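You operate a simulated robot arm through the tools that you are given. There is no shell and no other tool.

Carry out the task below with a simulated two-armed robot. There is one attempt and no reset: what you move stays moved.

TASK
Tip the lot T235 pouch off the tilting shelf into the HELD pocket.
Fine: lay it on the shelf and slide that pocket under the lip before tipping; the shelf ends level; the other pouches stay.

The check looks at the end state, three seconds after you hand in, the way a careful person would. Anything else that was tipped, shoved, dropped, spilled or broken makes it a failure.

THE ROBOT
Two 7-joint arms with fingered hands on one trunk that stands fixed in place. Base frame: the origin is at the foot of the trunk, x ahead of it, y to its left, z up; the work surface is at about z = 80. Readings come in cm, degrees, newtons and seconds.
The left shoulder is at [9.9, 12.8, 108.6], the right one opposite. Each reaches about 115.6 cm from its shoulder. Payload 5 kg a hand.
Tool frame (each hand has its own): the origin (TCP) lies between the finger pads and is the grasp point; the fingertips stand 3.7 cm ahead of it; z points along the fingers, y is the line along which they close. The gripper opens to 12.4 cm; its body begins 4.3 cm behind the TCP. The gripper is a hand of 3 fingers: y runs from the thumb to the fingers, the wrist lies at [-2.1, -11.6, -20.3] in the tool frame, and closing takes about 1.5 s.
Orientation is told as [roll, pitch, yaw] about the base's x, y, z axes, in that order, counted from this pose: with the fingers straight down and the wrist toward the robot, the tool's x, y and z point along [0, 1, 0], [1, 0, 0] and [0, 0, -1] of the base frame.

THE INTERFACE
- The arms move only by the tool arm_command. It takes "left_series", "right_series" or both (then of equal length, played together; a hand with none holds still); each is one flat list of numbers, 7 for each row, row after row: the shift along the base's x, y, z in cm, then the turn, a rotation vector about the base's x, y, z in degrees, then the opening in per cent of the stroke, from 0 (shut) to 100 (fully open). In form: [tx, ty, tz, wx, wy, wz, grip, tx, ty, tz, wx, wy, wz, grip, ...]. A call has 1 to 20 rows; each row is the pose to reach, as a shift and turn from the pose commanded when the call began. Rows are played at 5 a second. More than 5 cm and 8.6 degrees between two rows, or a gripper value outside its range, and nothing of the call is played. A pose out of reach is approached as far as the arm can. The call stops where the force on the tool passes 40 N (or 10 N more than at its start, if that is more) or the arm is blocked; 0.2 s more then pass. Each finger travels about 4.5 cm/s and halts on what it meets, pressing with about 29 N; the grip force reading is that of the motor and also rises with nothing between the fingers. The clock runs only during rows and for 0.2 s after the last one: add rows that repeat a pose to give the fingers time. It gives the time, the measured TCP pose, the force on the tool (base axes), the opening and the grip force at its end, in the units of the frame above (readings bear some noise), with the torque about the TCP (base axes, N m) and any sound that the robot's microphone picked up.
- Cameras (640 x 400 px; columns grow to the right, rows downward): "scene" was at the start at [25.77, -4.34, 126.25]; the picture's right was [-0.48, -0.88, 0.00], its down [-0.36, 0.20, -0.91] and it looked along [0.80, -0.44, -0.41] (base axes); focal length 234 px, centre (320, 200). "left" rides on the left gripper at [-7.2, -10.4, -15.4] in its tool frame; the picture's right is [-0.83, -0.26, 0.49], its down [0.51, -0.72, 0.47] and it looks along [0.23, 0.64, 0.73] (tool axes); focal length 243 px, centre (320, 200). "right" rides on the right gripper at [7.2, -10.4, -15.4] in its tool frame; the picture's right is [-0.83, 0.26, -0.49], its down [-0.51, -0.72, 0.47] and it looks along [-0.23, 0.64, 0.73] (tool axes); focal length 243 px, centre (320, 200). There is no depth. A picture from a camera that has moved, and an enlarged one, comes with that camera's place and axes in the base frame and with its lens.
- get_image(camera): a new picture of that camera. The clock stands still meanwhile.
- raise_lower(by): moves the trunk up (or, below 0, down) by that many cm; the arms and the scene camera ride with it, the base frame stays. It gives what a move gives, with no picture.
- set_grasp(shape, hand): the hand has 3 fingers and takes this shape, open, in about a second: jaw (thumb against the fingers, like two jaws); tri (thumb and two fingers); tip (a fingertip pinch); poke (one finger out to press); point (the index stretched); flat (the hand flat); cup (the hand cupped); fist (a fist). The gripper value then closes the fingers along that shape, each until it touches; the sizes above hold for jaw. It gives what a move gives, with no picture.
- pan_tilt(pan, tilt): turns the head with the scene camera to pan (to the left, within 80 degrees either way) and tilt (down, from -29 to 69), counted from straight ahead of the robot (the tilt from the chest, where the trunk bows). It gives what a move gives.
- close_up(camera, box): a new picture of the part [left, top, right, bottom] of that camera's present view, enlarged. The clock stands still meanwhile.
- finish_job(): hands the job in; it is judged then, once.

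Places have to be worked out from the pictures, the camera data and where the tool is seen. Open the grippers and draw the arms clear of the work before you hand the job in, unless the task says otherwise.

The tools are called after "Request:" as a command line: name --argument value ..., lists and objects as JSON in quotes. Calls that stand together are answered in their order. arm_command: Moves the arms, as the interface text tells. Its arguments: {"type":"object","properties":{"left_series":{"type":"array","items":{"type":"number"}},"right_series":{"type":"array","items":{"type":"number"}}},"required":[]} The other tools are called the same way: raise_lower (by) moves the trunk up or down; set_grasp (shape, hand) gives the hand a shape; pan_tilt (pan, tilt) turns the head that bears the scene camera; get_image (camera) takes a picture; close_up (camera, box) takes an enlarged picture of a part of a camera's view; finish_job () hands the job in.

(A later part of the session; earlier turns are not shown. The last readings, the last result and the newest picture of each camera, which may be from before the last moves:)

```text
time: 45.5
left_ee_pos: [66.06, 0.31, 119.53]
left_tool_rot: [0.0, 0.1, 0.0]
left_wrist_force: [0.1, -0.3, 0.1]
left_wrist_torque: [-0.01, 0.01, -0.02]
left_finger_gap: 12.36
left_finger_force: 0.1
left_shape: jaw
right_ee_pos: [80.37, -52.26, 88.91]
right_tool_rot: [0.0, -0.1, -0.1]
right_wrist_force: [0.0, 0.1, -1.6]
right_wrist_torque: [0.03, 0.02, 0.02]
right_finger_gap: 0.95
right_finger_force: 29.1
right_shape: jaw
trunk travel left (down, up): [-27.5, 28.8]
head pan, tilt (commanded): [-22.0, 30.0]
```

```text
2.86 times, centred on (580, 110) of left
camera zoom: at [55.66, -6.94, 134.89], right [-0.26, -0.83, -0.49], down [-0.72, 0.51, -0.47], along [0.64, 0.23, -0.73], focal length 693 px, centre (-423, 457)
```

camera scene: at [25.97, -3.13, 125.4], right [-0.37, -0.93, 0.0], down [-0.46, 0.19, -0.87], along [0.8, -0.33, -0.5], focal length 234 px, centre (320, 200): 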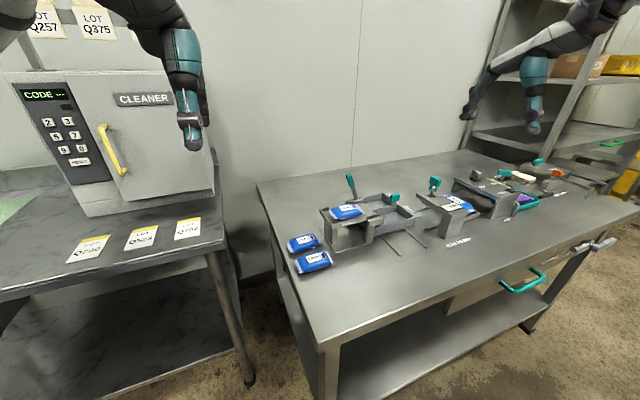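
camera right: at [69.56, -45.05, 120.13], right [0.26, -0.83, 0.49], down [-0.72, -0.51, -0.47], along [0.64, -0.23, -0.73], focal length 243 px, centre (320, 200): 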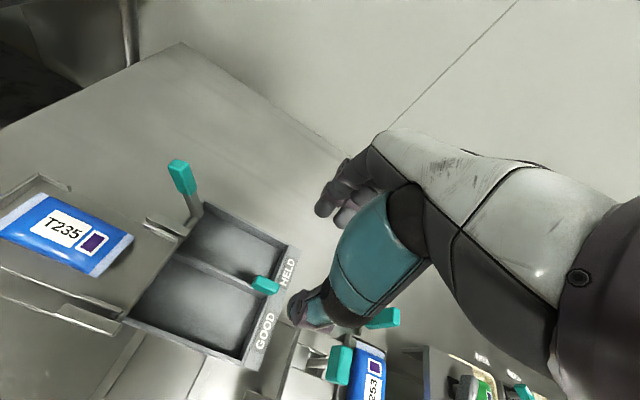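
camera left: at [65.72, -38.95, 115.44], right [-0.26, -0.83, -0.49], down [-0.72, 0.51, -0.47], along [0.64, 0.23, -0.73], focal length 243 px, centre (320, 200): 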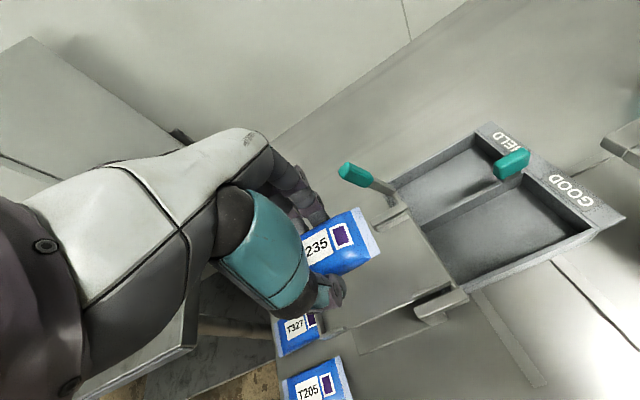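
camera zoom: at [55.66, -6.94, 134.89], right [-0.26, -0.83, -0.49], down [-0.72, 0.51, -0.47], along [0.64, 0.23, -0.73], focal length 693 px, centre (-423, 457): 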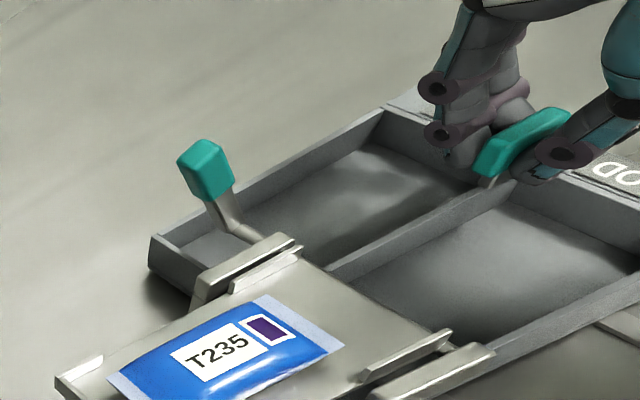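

The knob is gripped firmly. I slide the tray toward the robot by 4 cm first, watching the force.

Request:
arm_command --right_series '[-0.4, 0, 0, 0, 0, 0, 0, -0.9, 0, 0, 0, 0, 0, 0, -1.5, 0, 0, 0, 0, 0, 0, -2.1, 0, 0, 0, 0, 0, 0, -2.8, 0, 0, 0, 0, 0, 0, -3.4, 0, 0, 0, 0, 0, 0, -4, 0, 0, 0, 0, 0, 0, -4, 0, 0, 0, 0, 0, 0]'

Request:
close_up --camera "left" --box '[440, 40, 640, 240]'

Request:
close_up --camera "scene" --box '[325, 140, 475, 260]'

```text
time: 47.3
left_ee_pos: [66.0, 0.37, 119.41]
left_tool_rot: [-0.1, 0.0, 0.0]
left_wrist_force: [-0.4, -0.8, 0.4]
left_wrist_torque: [0.02, 0.0, -0.05]
left_finger_gap: 12.37
left_finger_force: 0.1
left_shape: jaw
right_ee_pos: [76.36, -52.26, 88.95]
right_tool_rot: [0.0, 0.0, -0.1]
right_wrist_force: [0.4, 1.3, -0.1]
right_wrist_torque: [0.02, -0.05, 0.0]
right_finger_gap: 0.95
right_finger_force: 29.1
right_shape: jaw
trunk travel left (down, up): [-27.5, 28.8]
head pan, tilt (commanded): [-22.0, 30.0]
```

```text
2.00 times, centred on (540, 140) of left
camera zoom: at [55.65, -6.91, 134.9], right [-0.26, -0.83, -0.49], down [-0.72, 0.51, -0.47], along [0.64, 0.23, -0.73], focal length 485 px, centre (-120, 320)
```

zoom: 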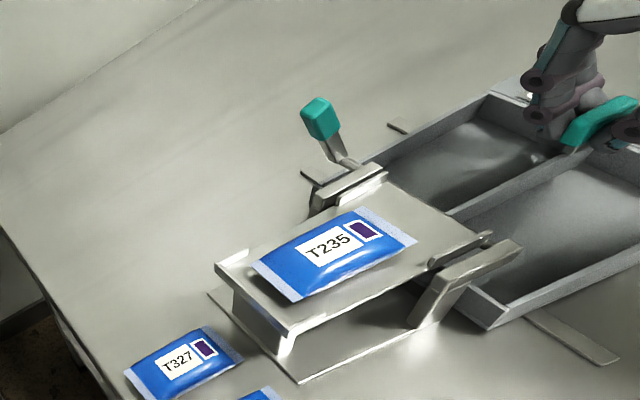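

```text
3.33 times, centred on (400, 200) of scene
camera zoom: at [26.07, -3.29, 125.37], right [-0.37, -0.93, 0.0], down [-0.46, 0.19, -0.87], along [0.8, -0.32, -0.5], focal length 779 px, centre (53, 200)
```

zoom: 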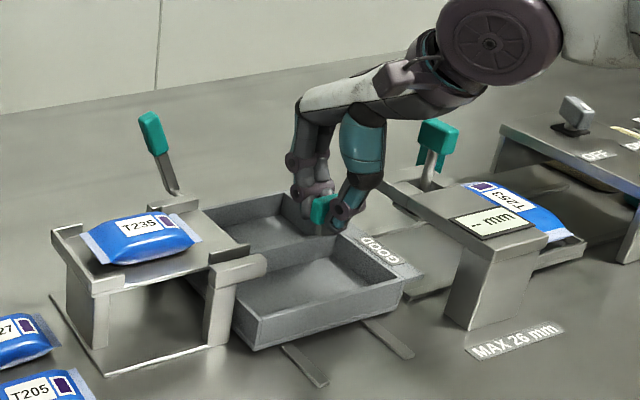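

The tray slides freely. I continue another 4.4 cm.

Request:
arm_command --right_series '[-0.5, 0, 0, 0, 0, 0, 0, -1.1, 0, 0, 0, 0, 0, 0, -1.7, 0, 0, 0, 0, 0, 0, -2.3, 0, 0, 0, 0, 0, 0, -2.9, 0, 0, 0, 0, 0, 0, -3.5, 0, 0, 0, 0, 0, 0, -4, 0, 0, 0, 0, 0, 0, -4.4, 0, 0, 0, 0, 0, 0, -4.4, 0, 0, 0, 0, 0, 0]'

Request:
close_up --camera "left" --box '[440, 40, 640, 240]'

Request:
close_up --camera "scene" --box '[325, 140, 475, 260]'

Request:
get_image --camera "right"

```text
time: 49.3
left_ee_pos: [65.91, 0.29, 119.43]
left_tool_rot: [0.0, 0.0, 0.0]
left_wrist_force: [-0.1, 0.4, 0.9]
left_wrist_torque: [-0.01, -0.03, -0.02]
left_finger_gap: 12.4
left_finger_force: 0.1
left_shape: jaw
right_ee_pos: [71.85, -52.26, 88.98]
right_tool_rot: [0.0, 0.0, -0.1]
right_wrist_force: [-0.8, -0.5, -2.4]
right_wrist_torque: [-0.01, -0.02, -0.01]
right_finger_gap: 0.93
right_finger_force: 28.7
right_shape: jaw
trunk travel left (down, up): [-27.5, 28.8]
head pan, tilt (commanded): [-22.0, 30.0]
```

```text
2.00 times, centred on (540, 140) of left
camera zoom: at [55.65, -6.94, 134.89], right [-0.26, -0.83, -0.49], down [-0.72, 0.51, -0.47], along [0.64, 0.23, -0.73], focal length 485 px, centre (-120, 320)
```

zoom: 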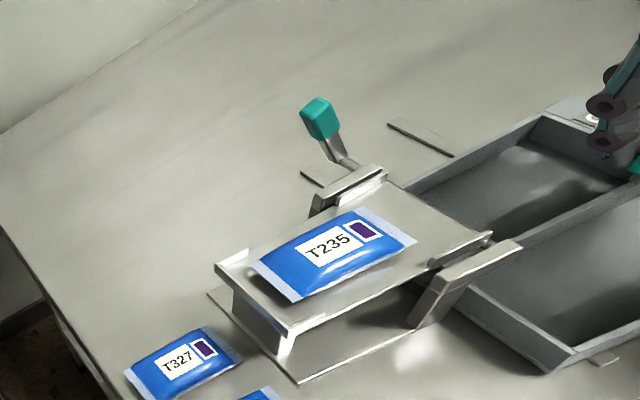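

```text
3.33 times, centred on (400, 200) of scene
camera zoom: at [26.07, -3.32, 125.37], right [-0.37, -0.93, 0.0], down [-0.46, 0.19, -0.87], along [0.8, -0.32, -0.5], focal length 779 px, centre (53, 200)
```

zoom: 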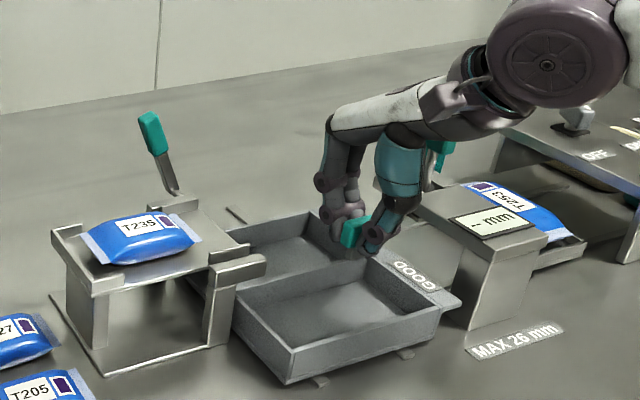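

```text
taken
camera right: at [61.55, -45.02, 104.28], right [0.26, -0.83, 0.49], down [-0.72, -0.51, -0.47], along [0.64, -0.23, -0.73], focal length 243 px, centre (320, 200)
```

right: 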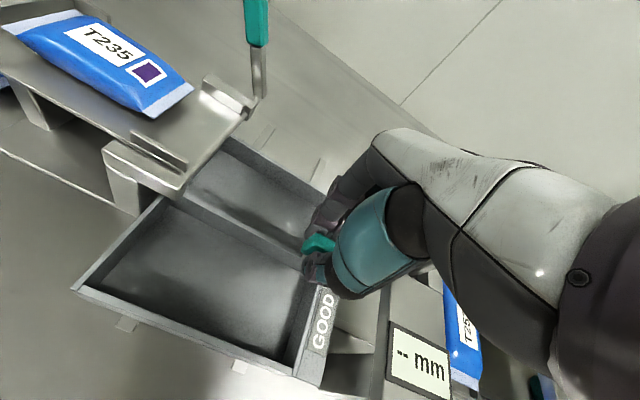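

Tray moved 8.4 cm. I check how the HELD pocket lines up with the shelf lip, and that the gauge lever is untouched.

Request:
close_up --camera "right" --box '[90, 70, 340, 240]'

Request:
close_up --camera "left" --box '[540, 60, 640, 220]'

Request:
close_up --camera "scene" --box '[360, 160, 470, 260]'

```text
2.35 times, centred on (215, 155) of right
camera zoom: at [61.55, -45.02, 104.28], right [0.26, -0.83, 0.49], down [-0.72, -0.51, -0.47], along [0.64, -0.23, -0.73], focal length 571 px, centre (567, 306)
```

zoom: 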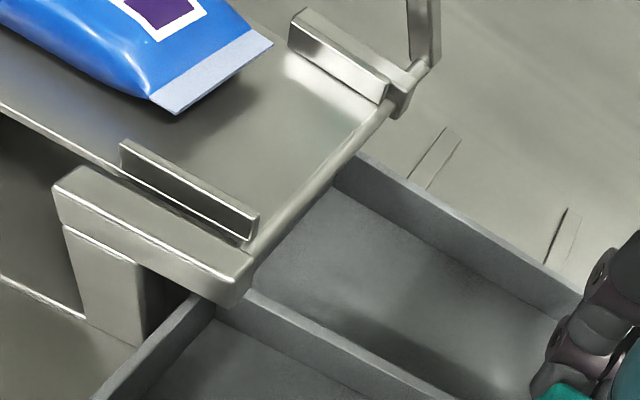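

```text
2.50 times, centred on (590, 140) of left
camera zoom: at [55.65, -6.94, 134.89], right [-0.26, -0.83, -0.49], down [-0.72, 0.51, -0.47], along [0.64, 0.23, -0.73], focal length 606 px, centre (-355, 350)
```

zoom: 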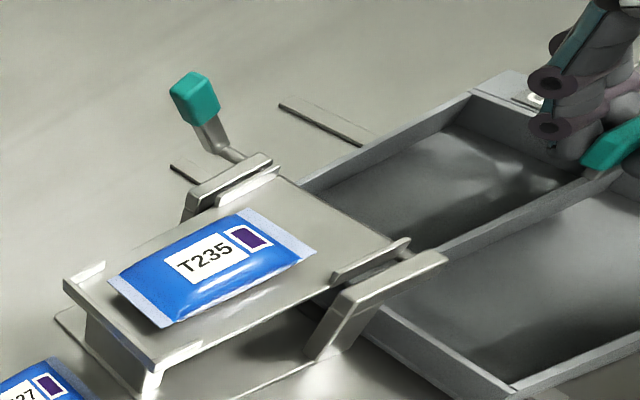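

```text
4.00 times, centred on (415, 210) of scene
camera zoom: at [26.07, -3.32, 125.37], right [-0.37, -0.93, 0.0], down [-0.46, 0.19, -0.87], along [0.8, -0.32, -0.5], focal length 935 px, centre (-60, 160)
```

zoom: 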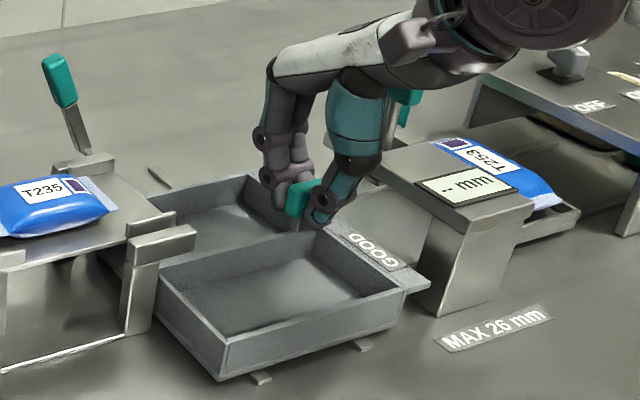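

The HELD pocket (x≈72–80.3) is centred under the lip (x≈71.5–80.6), and the gauge is untouched. I release the knob and raise the right hand straight up.

Request:
arm_command --right_series '[0, 0, 0, 0, 0, 0, 10, 0, 0, 0, 0, 0, 0, 22, 0, 0, 0, 0, 0, 0, 34, 0, 0, 0, 0, 0, 0, 40, 0, 0, 0, 0, 0, 0, 40, 0, 0, 1.5, 0, 0, 0, 40, 0, 0, 4, 0, 0, 0, 40, 0, 0, 7, 0, 0, 0, 40, 0, 0, 10, 0, 0, 0, 40, 0, 0, 13, 0, 0, 0, 40, 0, 0, 16, 0, 0, 0, 45, 0, 0, 19, 0, 0, 0, 50, 0, 0, 22, 0, 0, 0, 56, 0, 0, 22, 0, 0, 0, 56]'

Request:
get_image --camera "right"

Request:
close_up --camera "scene" --box '[320, 100, 500, 260]'

```text
time: 52.3
left_ee_pos: [65.99, 0.31, 119.56]
left_tool_rot: [0.0, 0.0, 0.1]
left_wrist_force: [-0.6, 0.2, -0.3]
left_wrist_torque: [0.01, 0.02, -0.01]
left_finger_gap: 12.39
left_finger_force: 0.0
left_shape: jaw
right_ee_pos: [72.0, -52.32, 111.01]
right_tool_rot: [0.1, 0.1, -0.1]
right_wrist_force: [-0.3, -0.6, 0.7]
right_wrist_torque: [0.02, 0.03, -0.01]
right_finger_gap: 6.92
right_finger_force: 0.0
right_shape: jaw
trunk travel left (down, up): [-27.5, 28.8]
head pan, tilt (commanded): [-22.0, 30.0]
```

```text
taken
camera right: at [61.58, -45.12, 126.25], right [0.26, -0.83, 0.49], down [-0.72, -0.51, -0.47], along [0.64, -0.23, -0.73], focal length 243 px, centre (320, 200)
```

right: 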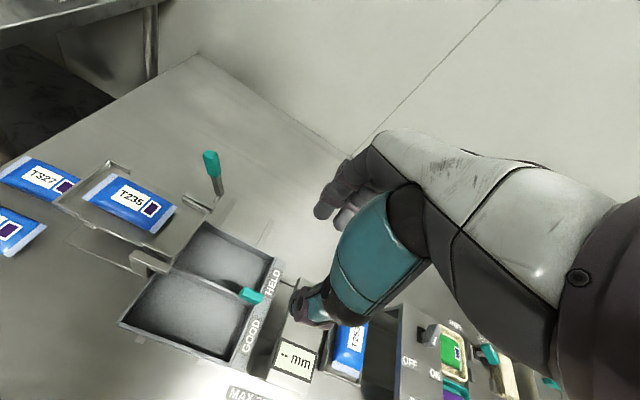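

```text
2.50 times, centred on (410, 180) of scene
camera zoom: at [26.09, -3.35, 125.36], right [-0.37, -0.93, 0.0], down [-0.46, 0.19, -0.87], along [0.8, -0.32, -0.5], focal length 584 px, centre (95, 250)
```

zoom: 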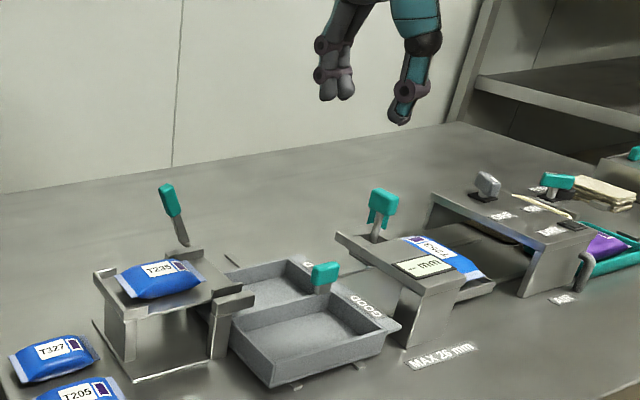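

The tray stays put with HELD under the lip. Now I turn the right hand to yaw +90 and move it above the lever (84.8,-37.2), so the fingers come down on its +y side and the thumb on its −y side.

Request:
arm_command --right_series '[1.2, 1, 0, 0, 0, 8.2, 56, 2.4, 2.4, 0, 0, 0, 16.4, 56, 3.6, 3.8, 0, 0, 0, 24.6, 56, 4.8, 5.2, 0, 0, 0, 32.8, 56, 6, 6.6, 0, 0, 0, 41, 56, 7.2, 8, 0, 0, 0, 49.2, 56, 8.4, 9.4, 0, 0, 0, 57.4, 56, 9.6, 10.8, 0, 0, 0, 65.6, 56, 10.8, 12.4, 0, 0, 0, 73.8, 56, 11.8, 13.8, 0, 0, 0, 82, 56, 12.8, 15, -1, 0, 0, 90, 56, 12.8, 15, -2, 0, 0, 90, 56, 12.8, 15, -2, 0, 0, 90, 56]'

Request:
get_image --camera "right"

Request:
get_image --camera "scene"

Request:
get_image --camera "left"

```text
time: 55.1
left_ee_pos: [65.96, 0.49, 119.61]
left_tool_rot: [0.0, 0.1, 0.1]
left_wrist_force: [0.0, -0.2, 0.3]
left_wrist_torque: [-0.03, -0.02, -0.02]
left_finger_gap: 12.36
left_finger_force: 0.0
left_shape: jaw
right_ee_pos: [84.68, -37.19, 108.96]
right_tool_rot: [0.0, 0.0, 90.0]
right_wrist_force: [0.0, 0.0, 0.0]
right_wrist_torque: [-0.04, 0.02, 0.03]
right_finger_gap: 6.89
right_finger_force: 0.1
right_shape: jaw
trunk travel left (down, up): [-27.5, 28.8]
head pan, tilt (commanded): [-22.0, 30.0]
```

```text
taken
camera right: at [77.52, -47.66, 124.3], right [0.83, 0.26, 0.49], down [0.51, -0.72, -0.47], along [0.23, 0.64, -0.73], focal length 243 px, centre (320, 200)
```

right: 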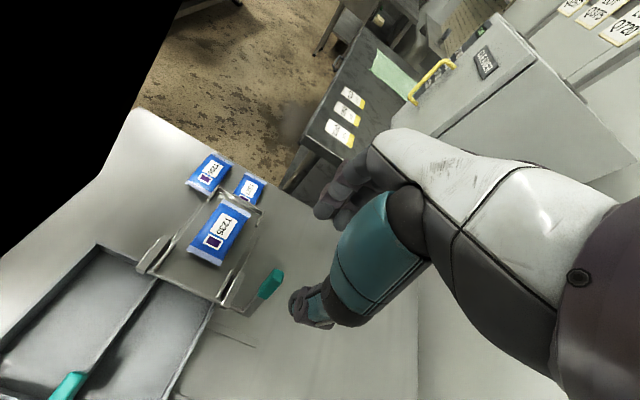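

```text
taken
camera scene: at [26.07, -3.25, 125.37], right [-0.37, -0.93, 0.0], down [-0.46, 0.19, -0.87], along [0.8, -0.32, -0.5], focal length 234 px, centre (320, 200)
```

scene: 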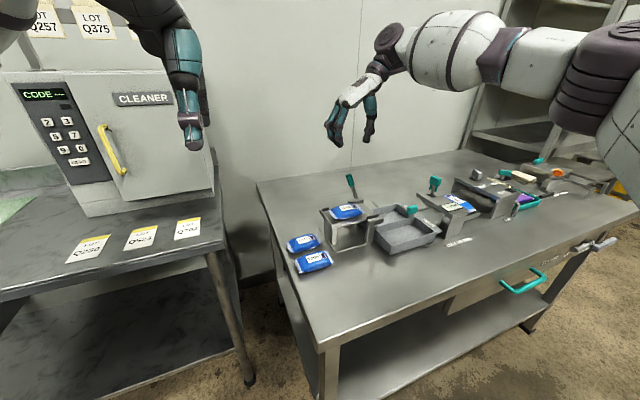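

```text
taken
camera left: at [55.65, -6.87, 134.9], right [-0.26, -0.83, -0.49], down [-0.72, 0.51, -0.47], along [0.64, 0.23, -0.73], focal length 243 px, centre (320, 200)
```

left: 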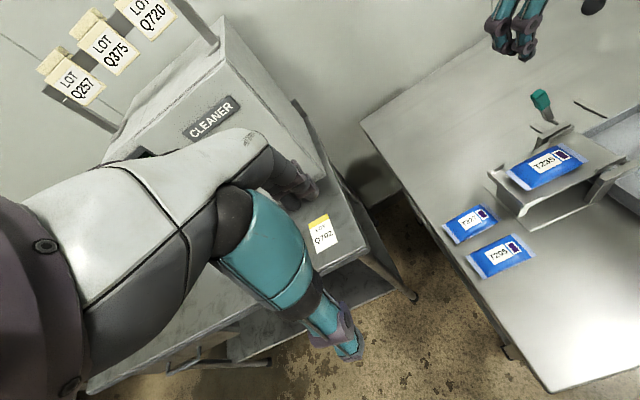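

The lever's head projects at (84.8,-37.2) as expected. I descend around it to TCP z≈95.6 and check.

Request:
arm_command --right_series '[0.1, 0, -2.5, 0, 0, 0, 56, 0.1, 0, -5, 0, 0, 0, 56, 0.1, 0, -7.5, 0, 0, 0, 56, 0.1, 0, -9.5, 0, 0, 0, 56, 0.1, 0, -11, 0, 0, 0, 56, 0.1, 0, -12.3, 0, 0, 0, 56, 0.1, 0, -13.3, 0, 0, 0, 56, 0.1, 0, -13.3, 0, 0, 0, 56]'

Request:
close_up --camera "right" --box '[120, 150, 440, 400]'

Request:
close_up --camera "scene" --box '[300, 120, 460, 260]'

Request:
close_up --camera "left" --box '[440, 20, 640, 240]'

```text
time: 56.9
left_ee_pos: [65.96, 0.47, 119.52]
left_tool_rot: [0.0, 0.1, 0.0]
left_wrist_force: [0.0, -0.1, -0.2]
left_wrist_torque: [-0.02, 0.0, 0.04]
left_finger_gap: 12.37
left_finger_force: 0.1
left_shape: jaw
right_ee_pos: [84.82, -37.24, 95.62]
right_tool_rot: [-0.1, 0.0, 89.9]
right_wrist_force: [0.6, -0.3, -0.2]
right_wrist_torque: [0.0, 0.01, -0.02]
right_finger_gap: 6.9
right_finger_force: 0.0
right_shape: jaw
trunk travel left (down, up): [-27.5, 28.8]
head pan, tilt (commanded): [-22.0, 30.0]
```

```text
1.60 times, centred on (280, 275) of right
camera zoom: at [77.57, -47.7, 110.98], right [0.83, 0.26, 0.49], down [0.51, -0.72, -0.47], along [0.23, 0.64, -0.73], focal length 388 px, centre (384, 80)
```

zoom: 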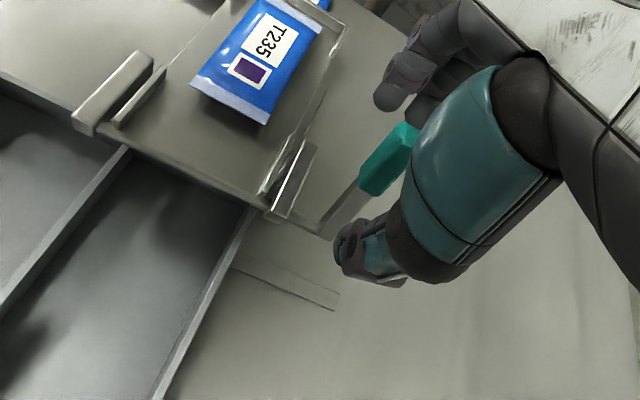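

```text
2.86 times, centred on (380, 190) of scene
camera zoom: at [26.04, -3.3, 125.38], right [-0.37, -0.93, 0.0], down [-0.46, 0.19, -0.87], along [0.8, -0.32, -0.5], focal length 668 px, centre (149, 229)
```

zoom: 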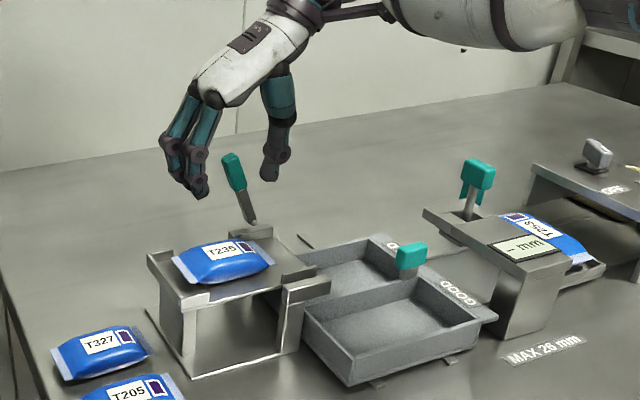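

```text
1.82 times, centred on (540, 130) of left
camera zoom: at [55.62, -6.92, 134.91], right [-0.26, -0.83, -0.49], down [-0.72, 0.51, -0.47], along [0.64, 0.23, -0.73], focal length 441 px, centre (-80, 327)
```

zoom: 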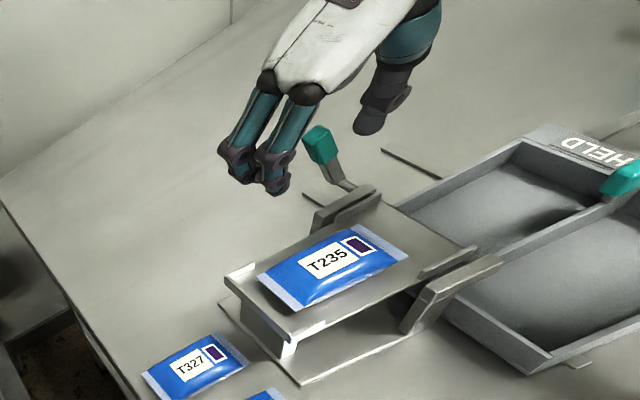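

The lever head is between fingers and thumb. I pull toward −y slowly (4.5 cm) and look at how the shelf responds.

Request:
arm_command --right_series '[0, -0.6, 0, 0, 0, 0, 56, 0, -1.2, 0, 0, 0, 0, 56, 0, -1.8, 0, 0, 0, 0, 56, 0, -2.3, 0, 0, 0, 0, 56, 0, -2.8, 0, 0, 0, 0, 56, 0, -3.3, 0, 0, 0, 0, 56, 0, -3.8, 0, 0, 0, 0, 56, 0, -4.2, 0, 0, 0, 0, 56, 0, -4.5, 0, 0, 0, 0, 56]'

Request:
close_up --camera "right" --box '[120, 150, 440, 400]'

Request:
close_up --camera "scene" --box '[300, 120, 460, 260]'

Request:
close_up --camera "left" --box '[440, 20, 640, 240]'

```text
time: 58.9
left_ee_pos: [65.99, 0.52, 119.65]
left_tool_rot: [0.0, 0.1, 0.1]
left_wrist_force: [-0.8, 0.2, 0.4]
left_wrist_torque: [-0.01, 0.02, -0.01]
left_finger_gap: 12.36
left_finger_force: 0.0
left_shape: jaw
right_ee_pos: [84.8, -41.6, 95.84]
right_tool_rot: [0.0, 0.0, 90.0]
right_wrist_force: [-0.1, 6.4, 4.4]
right_wrist_torque: [0.24, 0.01, -0.01]
right_finger_gap: 7.12
right_finger_force: 0.1
right_shape: jaw
trunk travel left (down, up): [-27.5, 28.8]
head pan, tilt (commanded): [-22.0, 30.0]
```

```text
1.60 times, centred on (280, 275) of right
camera zoom: at [77.56, -52.15, 111.09], right [0.83, 0.26, 0.49], down [0.51, -0.72, -0.47], along [0.23, 0.64, -0.73], focal length 388 px, centre (384, 80)
```

zoom: 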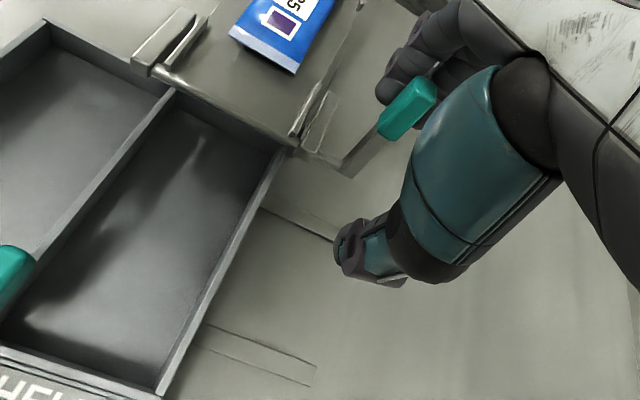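

```text
2.86 times, centred on (380, 190) of scene
camera zoom: at [26.0, -3.22, 125.39], right [-0.37, -0.93, 0.0], down [-0.46, 0.19, -0.87], along [0.8, -0.32, -0.5], focal length 668 px, centre (149, 229)
```

zoom: 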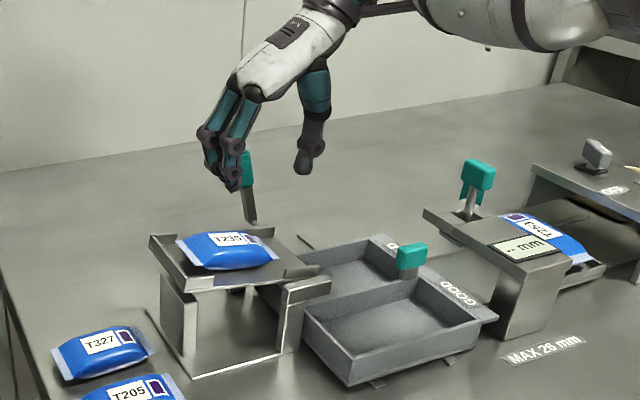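

```text
1.82 times, centred on (540, 130) of left
camera zoom: at [55.58, -6.84, 134.93], right [-0.26, -0.83, -0.49], down [-0.72, 0.51, -0.47], along [0.64, 0.23, -0.73], focal length 441 px, centre (-80, 327)
```

zoom: 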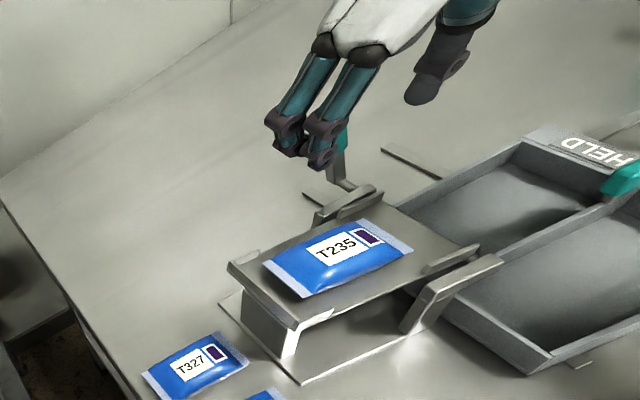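

The shelf tips toward the HELD pocket with about 6 N on the lever; the pouch hasn't slid yet. I pull another 2.4 cm.

Request:
arm_command --right_series '[0, -0.4, 0, 0, 0, 0, 56, 0, -0.8, 0, 0, 0, 0, 56, 0, -1.2, 0, 0, 0, 0, 56, 0, -1.6, 0, 0, 0, 0, 56, 0, -2, 0, 0, 0, 0, 56, 0, -2.4, 0, 0, 0, 0, 56, 0, -2.4, 0, 0, 0, 0, 56]'

Request:
close_up --camera "right" --box '[120, 150, 440, 400]'

Request:
close_up --camera "scene" --box '[300, 120, 460, 260]'

Request:
close_up --camera "left" --box '[440, 20, 640, 240]'

```text
time: 60.5
left_ee_pos: [65.92, 0.55, 119.62]
left_tool_rot: [-0.1, 0.0, 0.0]
left_wrist_force: [-0.7, -0.4, 0.4]
left_wrist_torque: [0.0, -0.01, 0.05]
left_finger_gap: 12.36
left_finger_force: 0.0
left_shape: jaw
right_ee_pos: [84.74, -44.17, 95.8]
right_tool_rot: [-0.1, 0.0, 89.8]
right_wrist_force: [0.7, 5.1, 5.6]
right_wrist_torque: [0.42, -0.03, -0.04]
right_finger_gap: 7.23
right_finger_force: 0.1
right_shape: jaw
trunk travel left (down, up): [-27.5, 28.8]
head pan, tilt (commanded): [-22.0, 30.0]
```

```text
1.60 times, centred on (280, 275) of right
camera zoom: at [77.56, -54.58, 111.06], right [0.83, 0.26, 0.49], down [0.51, -0.72, -0.47], along [0.23, 0.64, -0.73], focal length 388 px, centre (384, 80)
```

zoom: 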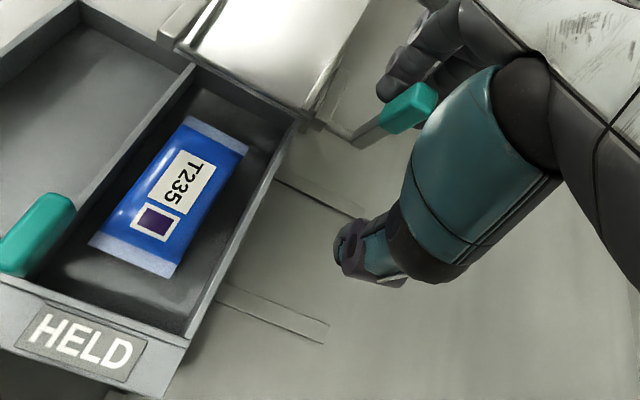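

```text
2.86 times, centred on (380, 190) of scene
camera zoom: at [26.01, -3.21, 125.39], right [-0.37, -0.93, 0.0], down [-0.46, 0.19, -0.87], along [0.8, -0.32, -0.5], focal length 668 px, centre (149, 229)
```

zoom: 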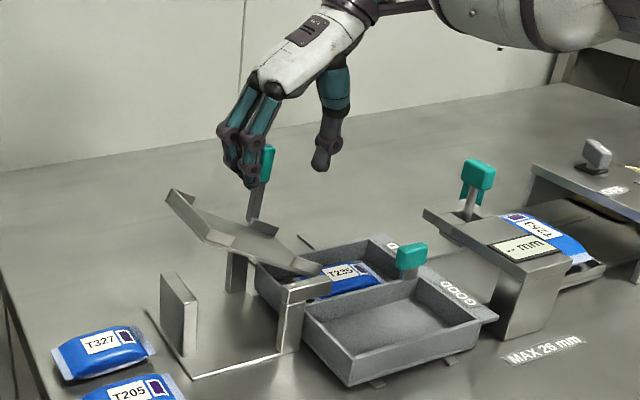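

```text
1.82 times, centred on (540, 130) of left
camera zoom: at [55.58, -6.83, 134.93], right [-0.26, -0.83, -0.49], down [-0.72, 0.51, -0.47], along [0.64, 0.23, -0.73], focal length 441 px, centre (-80, 327)
```

zoom: 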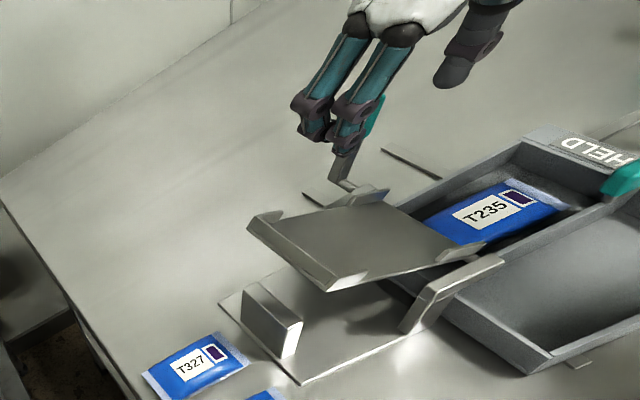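

T235 slid neatly into the HELD pocket. I now let the shelf back down slowly by returning the lever toward +y.

Request:
arm_command --right_series '[0, 0.4, 0, 0, 0, 0, 56, 0, 0.8, 0, 0, 0, 0, 56, 0, 1.2, 0, 0, 0, 0, 56, 0, 1.6, 0, 0, 0, 0, 56, 0, 2, 0, 0, 0, 0, 56, 0, 2.4, 0, 0, 0, 0, 56, 0, 2.8, 0, 0, 0, 0, 56, 0, 3.2, 0, 0, 0, 0, 56, 0, 3.6, 0, 0, 0, 0, 56, 0, 4, 0, 0, 0, 0, 56, 0, 4.4, 0, 0, 0, 0, 56, 0, 4.8, 0, 0, 0, 0, 56, 0, 5.2, 0, 0, 0, 0, 56, 0, 5.6, 0, 0, 0, 0, 56, 0, 6, 0, 0, 0, 0, 56, 0, 6.4, 0, 0, 0, 0, 56, 0, 6.8, 0, 0, 0, 0, 56]'

Request:
close_up --camera "right" --box '[120, 150, 440, 400]'

Request:
close_up --camera "scene" --box '[300, 120, 460, 260]'

Request:
close_up --camera "left" --box '[440, 20, 640, 240]'

```text
time: 64.1
left_ee_pos: [65.96, 0.23, 119.54]
left_tool_rot: [0.0, 0.0, 0.0]
left_wrist_force: [0.5, -0.2, 0.2]
left_wrist_torque: [0.0, -0.02, -0.01]
left_finger_gap: 12.38
left_finger_force: 0.1
left_shape: jaw
right_ee_pos: [84.79, -37.4, 95.69]
right_tool_rot: [0.0, 0.0, 89.9]
right_wrist_force: [0.2, -2.7, 1.4]
right_wrist_torque: [-0.13, 0.0, -0.01]
right_finger_gap: 7.14
right_finger_force: 0.1
right_shape: jaw
trunk travel left (down, up): [-27.5, 28.8]
head pan, tilt (commanded): [-22.0, 30.0]
```

```text
1.60 times, centred on (280, 275) of right
camera zoom: at [77.6, -47.83, 111.0], right [0.83, 0.26, 0.49], down [0.51, -0.72, -0.47], along [0.23, 0.64, -0.73], focal length 388 px, centre (384, 80)
```

zoom: 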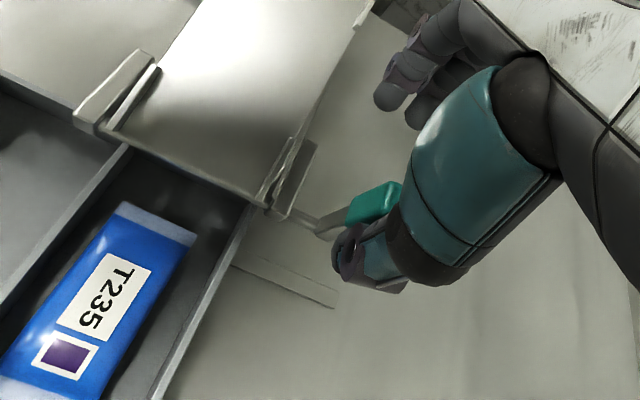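

```text
2.86 times, centred on (380, 190) of scene
camera zoom: at [26.04, -3.31, 125.38], right [-0.37, -0.93, 0.0], down [-0.46, 0.19, -0.87], along [0.8, -0.32, -0.5], focal length 668 px, centre (149, 229)
```

zoom: 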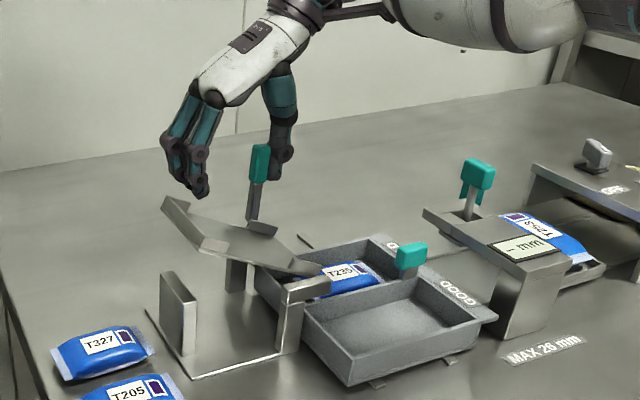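

```text
1.82 times, centred on (540, 130) of left
camera zoom: at [55.62, -6.94, 134.91], right [-0.26, -0.83, -0.49], down [-0.72, 0.51, -0.47], along [0.64, 0.23, -0.73], focal length 441 px, centre (-80, 327)
```

zoom: 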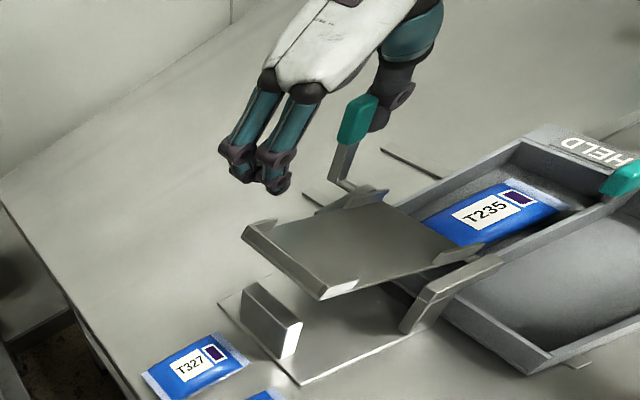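

The lever has friction and stayed part-way; the thumb is now touching its −y side. I keep pushing +y gently to bring the shelf down to level.

Request:
arm_command --right_series '[0, 0.3, 0, 0, 0, 0, 56, 0, 0.6, 0, 0, 0, 0, 56, 0, 0.9, 0, 0, 0, 0, 56, 0, 1.2, 0, 0, 0, 0, 56, 0, 1.5, 0, 0, 0, 0, 56, 0, 1.5, 0, 0, 0, 0, 56]'

Request:
close_up --camera "right" --box '[120, 150, 440, 400]'

Request:
close_up --camera "scene" --box '[300, 120, 460, 260]'

Request:
close_up --camera "left" --box '[440, 20, 640, 240]'

```text
time: 65.5
left_ee_pos: [65.96, 0.32, 119.55]
left_tool_rot: [0.0, 0.0, 0.0]
left_wrist_force: [0.6, 0.2, -0.6]
left_wrist_torque: [-0.02, -0.01, -0.02]
left_finger_gap: 12.35
left_finger_force: 0.1
left_shape: jaw
right_ee_pos: [84.85, -35.82, 95.65]
right_tool_rot: [0.0, -0.1, 89.8]
right_wrist_force: [0.3, -1.5, 2.0]
right_wrist_torque: [-0.13, 0.02, 0.02]
right_finger_gap: 7.13
right_finger_force: 0.1
right_shape: jaw
trunk travel left (down, up): [-27.5, 28.8]
head pan, tilt (commanded): [-22.0, 30.0]
```

```text
1.60 times, centred on (280, 275) of right
camera zoom: at [77.59, -46.3, 110.98], right [0.83, 0.26, 0.49], down [0.51, -0.72, -0.47], along [0.23, 0.64, -0.73], focal length 388 px, centre (384, 80)
```

zoom: 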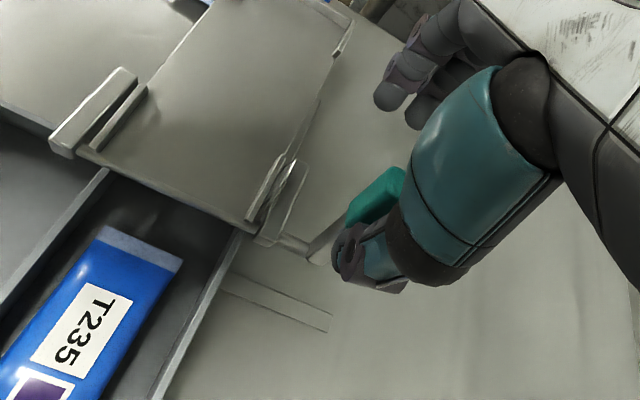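

```text
2.86 times, centred on (380, 190) of scene
camera zoom: at [26.04, -3.32, 125.38], right [-0.37, -0.93, 0.0], down [-0.46, 0.19, -0.87], along [0.8, -0.32, -0.5], focal length 668 px, centre (149, 229)
```

zoom: 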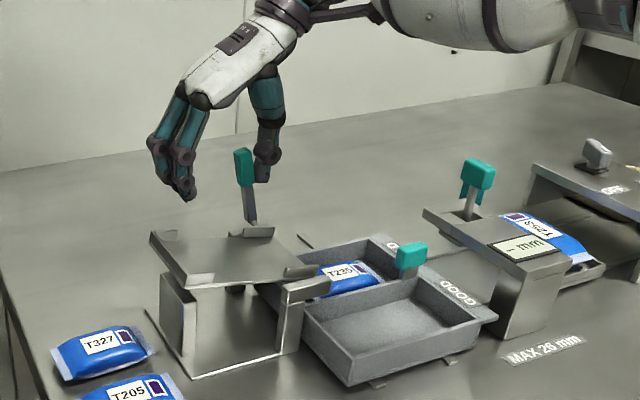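

```text
1.82 times, centred on (540, 130) of left
camera zoom: at [55.62, -6.94, 134.91], right [-0.26, -0.83, -0.49], down [-0.72, 0.51, -0.47], along [0.64, 0.23, -0.73], focal length 441 px, centre (-80, 327)
```

zoom: 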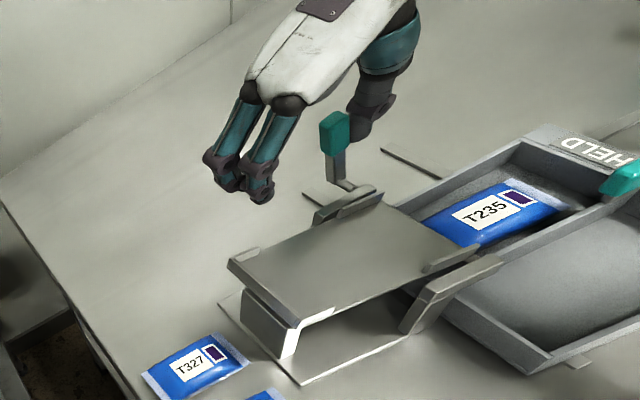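

The shelf is nearly level, about 8–10° remaining. I push another 1.2 cm in small steps.

Request:
arm_command --right_series '[0, 0.3, 0, 0, 0, 0, 56, 0, 0.6, 0, 0, 0, 0, 56, 0, 0.9, 0, 0, 0, 0, 56, 0, 1.2, 0, 0, 0, 0, 56, 0, 1.2, 0, 0, 0, 0, 56]'

Request:
close_up --camera "scene" --box '[300, 150, 400, 250]'

Request:
close_up --camera "left" --box '[440, 60, 600, 240]'

```text
time: 66.7
left_ee_pos: [65.96, 0.46, 119.48]
left_tool_rot: [0.0, -0.1, 0.0]
left_wrist_force: [-0.1, 0.0, 0.3]
left_wrist_torque: [0.01, 0.01, -0.05]
left_finger_gap: 12.38
left_finger_force: 0.0
left_shape: jaw
right_ee_pos: [84.87, -34.77, 95.67]
right_tool_rot: [0.0, 0.1, 89.9]
right_wrist_force: [0.3, -4.0, 0.7]
right_wrist_torque: [-0.07, 0.0, -0.01]
right_finger_gap: 7.19
right_finger_force: 0.1
right_shape: jaw
trunk travel left (down, up): [-27.5, 28.8]
head pan, tilt (commanded): [-22.0, 30.0]
```

```text
4.00 times, centred on (350, 200) of scene
camera zoom: at [26.06, -3.35, 125.37], right [-0.37, -0.93, 0.0], down [-0.46, 0.19, -0.87], along [0.8, -0.32, -0.5], focal length 935 px, centre (200, 200)
```

zoom: 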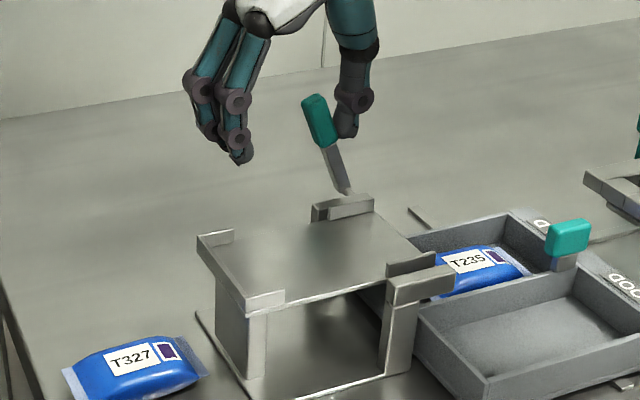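

```text
2.22 times, centred on (520, 150) of left
camera zoom: at [55.64, -6.97, 134.9], right [-0.26, -0.83, -0.49], down [-0.72, 0.51, -0.47], along [0.64, 0.23, -0.73], focal length 539 px, centre (-124, 311)
```

zoom: 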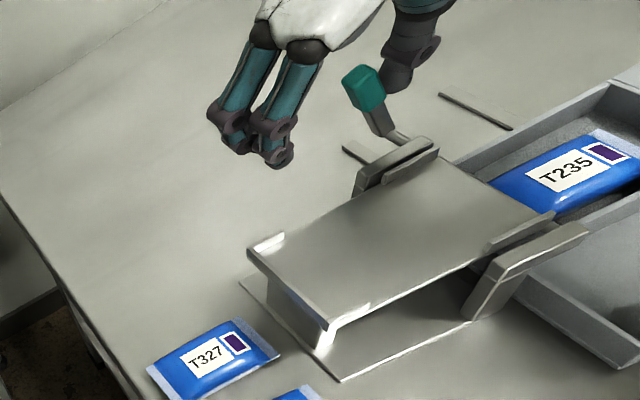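

The shelf looks level on its rest post again. I press a touch more to make sure it is seated.

Request:
arm_command --right_series '[0, 0.2, 0, 0, 0, 0, 56, 0, 0.4, 0, 0, 0, 0, 56, 0, 0.4, 0, 0, 0, 0, 56]'

Request:
close_up --camera "scene" --box '[300, 150, 400, 250]'

```text
time: 67.5
left_ee_pos: [66.03, 0.31, 119.52]
left_tool_rot: [0.0, 0.0, 0.0]
left_wrist_force: [0.4, -0.1, 0.3]
left_wrist_torque: [-0.03, -0.01, -0.03]
left_finger_gap: 12.37
left_finger_force: 0.0
left_shape: jaw
right_ee_pos: [84.79, -34.24, 95.73]
right_tool_rot: [0.0, -0.1, 89.9]
right_wrist_force: [0.0, -5.7, 1.3]
right_wrist_torque: [-0.26, 0.0, -0.03]
right_finger_gap: 7.42
right_finger_force: 0.1
right_shape: jaw
trunk travel left (down, up): [-27.5, 28.8]
head pan, tilt (commanded): [-22.0, 30.0]
```

```text
4.00 times, centred on (350, 200) of scene
camera zoom: at [26.04, -3.37, 125.37], right [-0.37, -0.93, 0.0], down [-0.46, 0.19, -0.87], along [0.8, -0.32, -0.5], focal length 935 px, centre (200, 200)
```

zoom: 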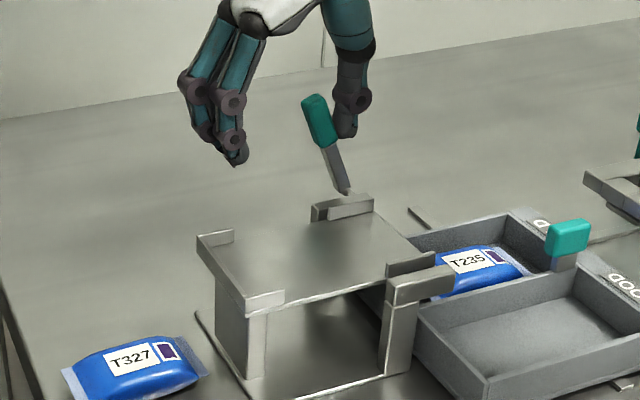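

The lever no longer moves (the fingers just flexed), so the shelf is seated on its stop. I centre the hand around the lever and lift straight up, then withdraw.

Request:
arm_command --right_series '[0, -0.6, 0, 0, 0, 0, 56, 0, -1.2, 0, 0, 0, 0, 56, 0, -2, 0, 0, 0, 0, 58, 0, -2, 0, 0, 0, 0, 60, 0, -2, 1.5, 0, 0, 0, 60, 0, -2, 4, 0, 0, 0, 60, 0, -2, 7, 0, 0, 0, 60, 0, -2, 10, 0, 0, 0, 60, 0, -2, 13, 0, 0, 0, 60, 0, -2, 16, 0, 0, 0, 60, 0, -2, 19, 0, 0, 0, 60]'

Request:
get_image --camera "scene"

Request:
get_image --camera "right"

```text
time: 69.9
left_ee_pos: [65.86, 0.41, 119.54]
left_tool_rot: [0.1, 0.0, 0.0]
left_wrist_force: [0.3, 0.2, 0.8]
left_wrist_torque: [0.01, -0.02, 0.02]
left_finger_gap: 12.37
left_finger_force: 0.1
left_shape: jaw
right_ee_pos: [84.71, -36.24, 114.78]
right_tool_rot: [-0.1, 0.0, 89.9]
right_wrist_force: [-0.3, 0.8, 0.4]
right_wrist_torque: [-0.01, -0.02, 0.02]
right_finger_gap: 7.39
right_finger_force: 0.1
right_shape: jaw
trunk travel left (down, up): [-27.5, 28.8]
head pan, tilt (commanded): [-22.0, 30.0]
```

```text
taken
camera scene: at [25.99, -3.24, 125.39], right [-0.37, -0.93, 0.0], down [-0.46, 0.19, -0.87], along [0.8, -0.32, -0.5], focal length 234 px, centre (320, 200)
```

scene: 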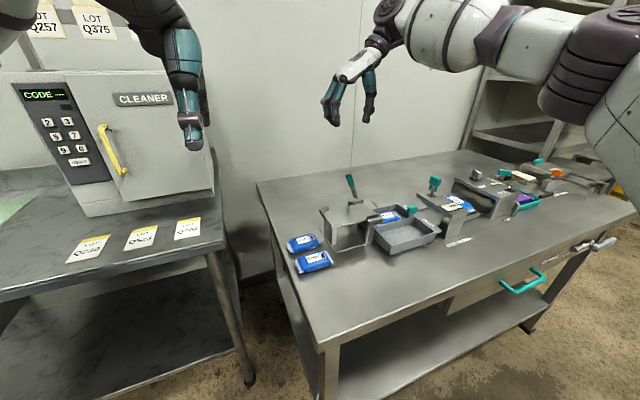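

```text
taken
camera right: at [77.53, -46.69, 130.09], right [0.83, 0.26, 0.49], down [0.51, -0.72, -0.47], along [0.23, 0.64, -0.73], focal length 243 px, centre (320, 200)
```

right: 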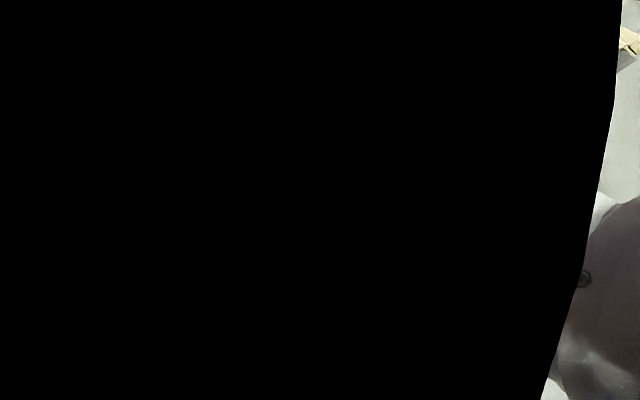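

The hand is clear of the lever. I turn the right hand back to yaw 0 and return it near its starting place.

Request:
arm_command --right_series '[-1, -2, 0, 0, 0, -8.2, 66, -3, -4, 0.2, 0, 0, -16.4, 72, -5, -6, 0.4, 0, 0, -24.6, 78, -7, -8, 0.6, 0, 0, -32.8, 84, -9, -10, 0.8, 0, 0, -41, 90, -11, -12, 1, 0, 0, -49.2, 95, -13, -14, 1.2, 0, 0, -57.4, 100, -15, -16, 1.4, 0, 0, -65.6, 100, -17.5, -18, 1.6, 0, 0, -73.8, 100, -20, -20, 2, 0, 0, -82, 100, -22.5, -21.5, 2.4, 0, 0, -90, 100, -24, -22, 2.5, 0, 0, -90, 100, -24, -22, 2.5, 0, 0, -90, 100]'

Request:
get_image --camera "right"

Request:
close_up --camera "scene" --box '[260, 150, 480, 290]'

Request:
close_up --camera "left" --box '[400, 40, 640, 290]'

```text
time: 72.7
left_ee_pos: [65.99, 0.32, 119.54]
left_tool_rot: [0.0, 0.1, 0.1]
left_wrist_force: [-0.3, -0.6, -0.2]
left_wrist_torque: [0.0, -0.02, 0.01]
left_finger_gap: 12.36
left_finger_force: 0.1
left_shape: jaw
right_ee_pos: [60.76, -58.29, 117.21]
right_tool_rot: [0.0, 0.0, -0.1]
right_wrist_force: [0.2, 0.4, 0.5]
right_wrist_torque: [-0.03, 0.03, -0.01]
right_finger_gap: 12.37
right_finger_force: 0.1
right_shape: jaw
trunk travel left (down, up): [-27.5, 28.8]
head pan, tilt (commanded): [-22.0, 30.0]
```

```text
taken
camera right: at [50.46, -50.95, 132.49], right [0.26, -0.83, 0.49], down [-0.72, -0.51, -0.47], along [0.64, -0.23, -0.73], focal length 243 px, centre (320, 200)
```

right: 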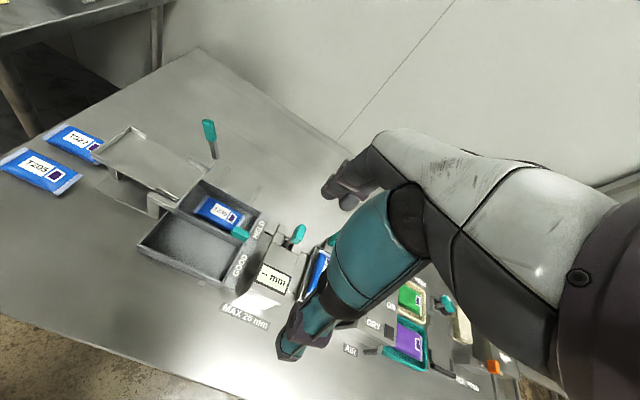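

```text
2.86 times, centred on (370, 220) of scene
camera zoom: at [26.07, -3.28, 125.37], right [-0.37, -0.93, 0.0], down [-0.46, 0.19, -0.87], along [0.8, -0.32, -0.5], focal length 668 px, centre (177, 143)
```

zoom: 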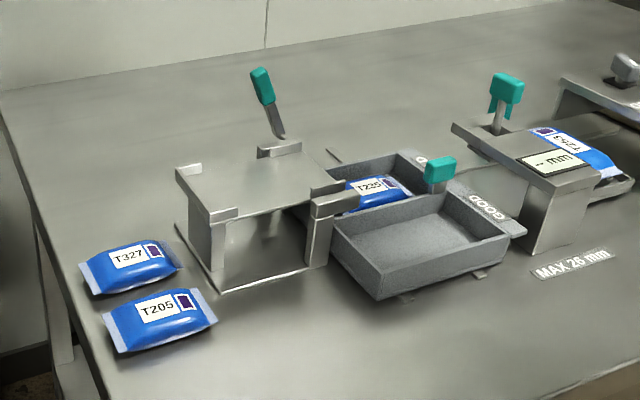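

```text
1.60 times, centred on (520, 165) of left
camera zoom: at [55.65, -6.9, 134.9], right [-0.26, -0.83, -0.49], down [-0.72, 0.51, -0.47], along [0.64, 0.23, -0.73], focal length 388 px, centre (0, 256)
```

zoom: 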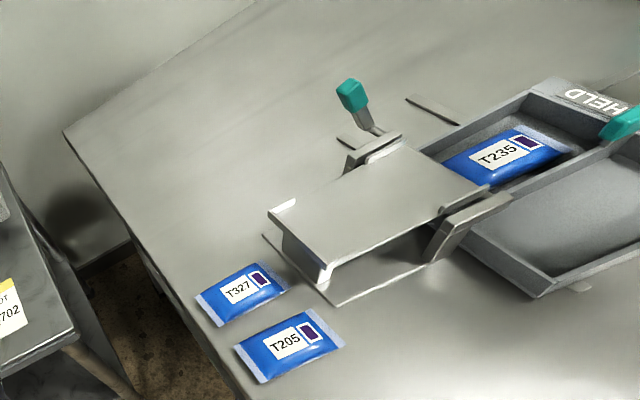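

T235 lies in HELD, the shelf looks level, and both arms are clear with open grippers. I take one last comparison close-up of the shelf, lever and tray against the earlier picture.

Request:
close_up --camera "right" --box '[170, 110, 290, 260]'

Request:
close_up --camera "right" --box '[80, 110, 200, 185]'

```text
2.67 times, centred on (230, 185) of right
camera zoom: at [50.46, -50.95, 132.49], right [0.26, -0.83, 0.49], down [-0.72, -0.51, -0.47], along [0.64, -0.23, -0.73], focal length 647 px, centre (560, 240)
```

zoom: 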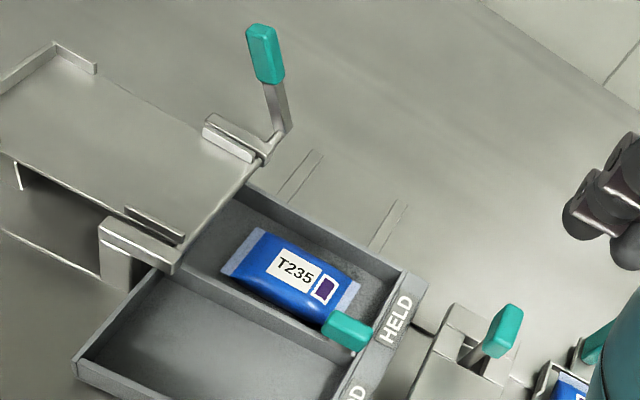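

```text
5.33 times, centred on (140, 148) of right
camera zoom: at [50.46, -50.95, 132.49], right [0.26, -0.83, 0.49], down [-0.72, -0.51, -0.47], along [0.64, -0.23, -0.73], focal length 1294 px, centre (1280, 480)
```

zoom: 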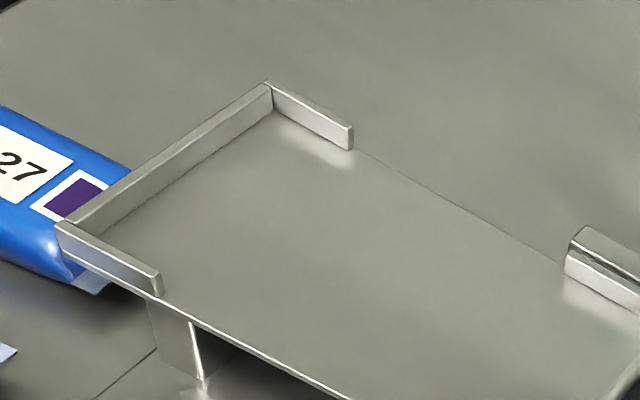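

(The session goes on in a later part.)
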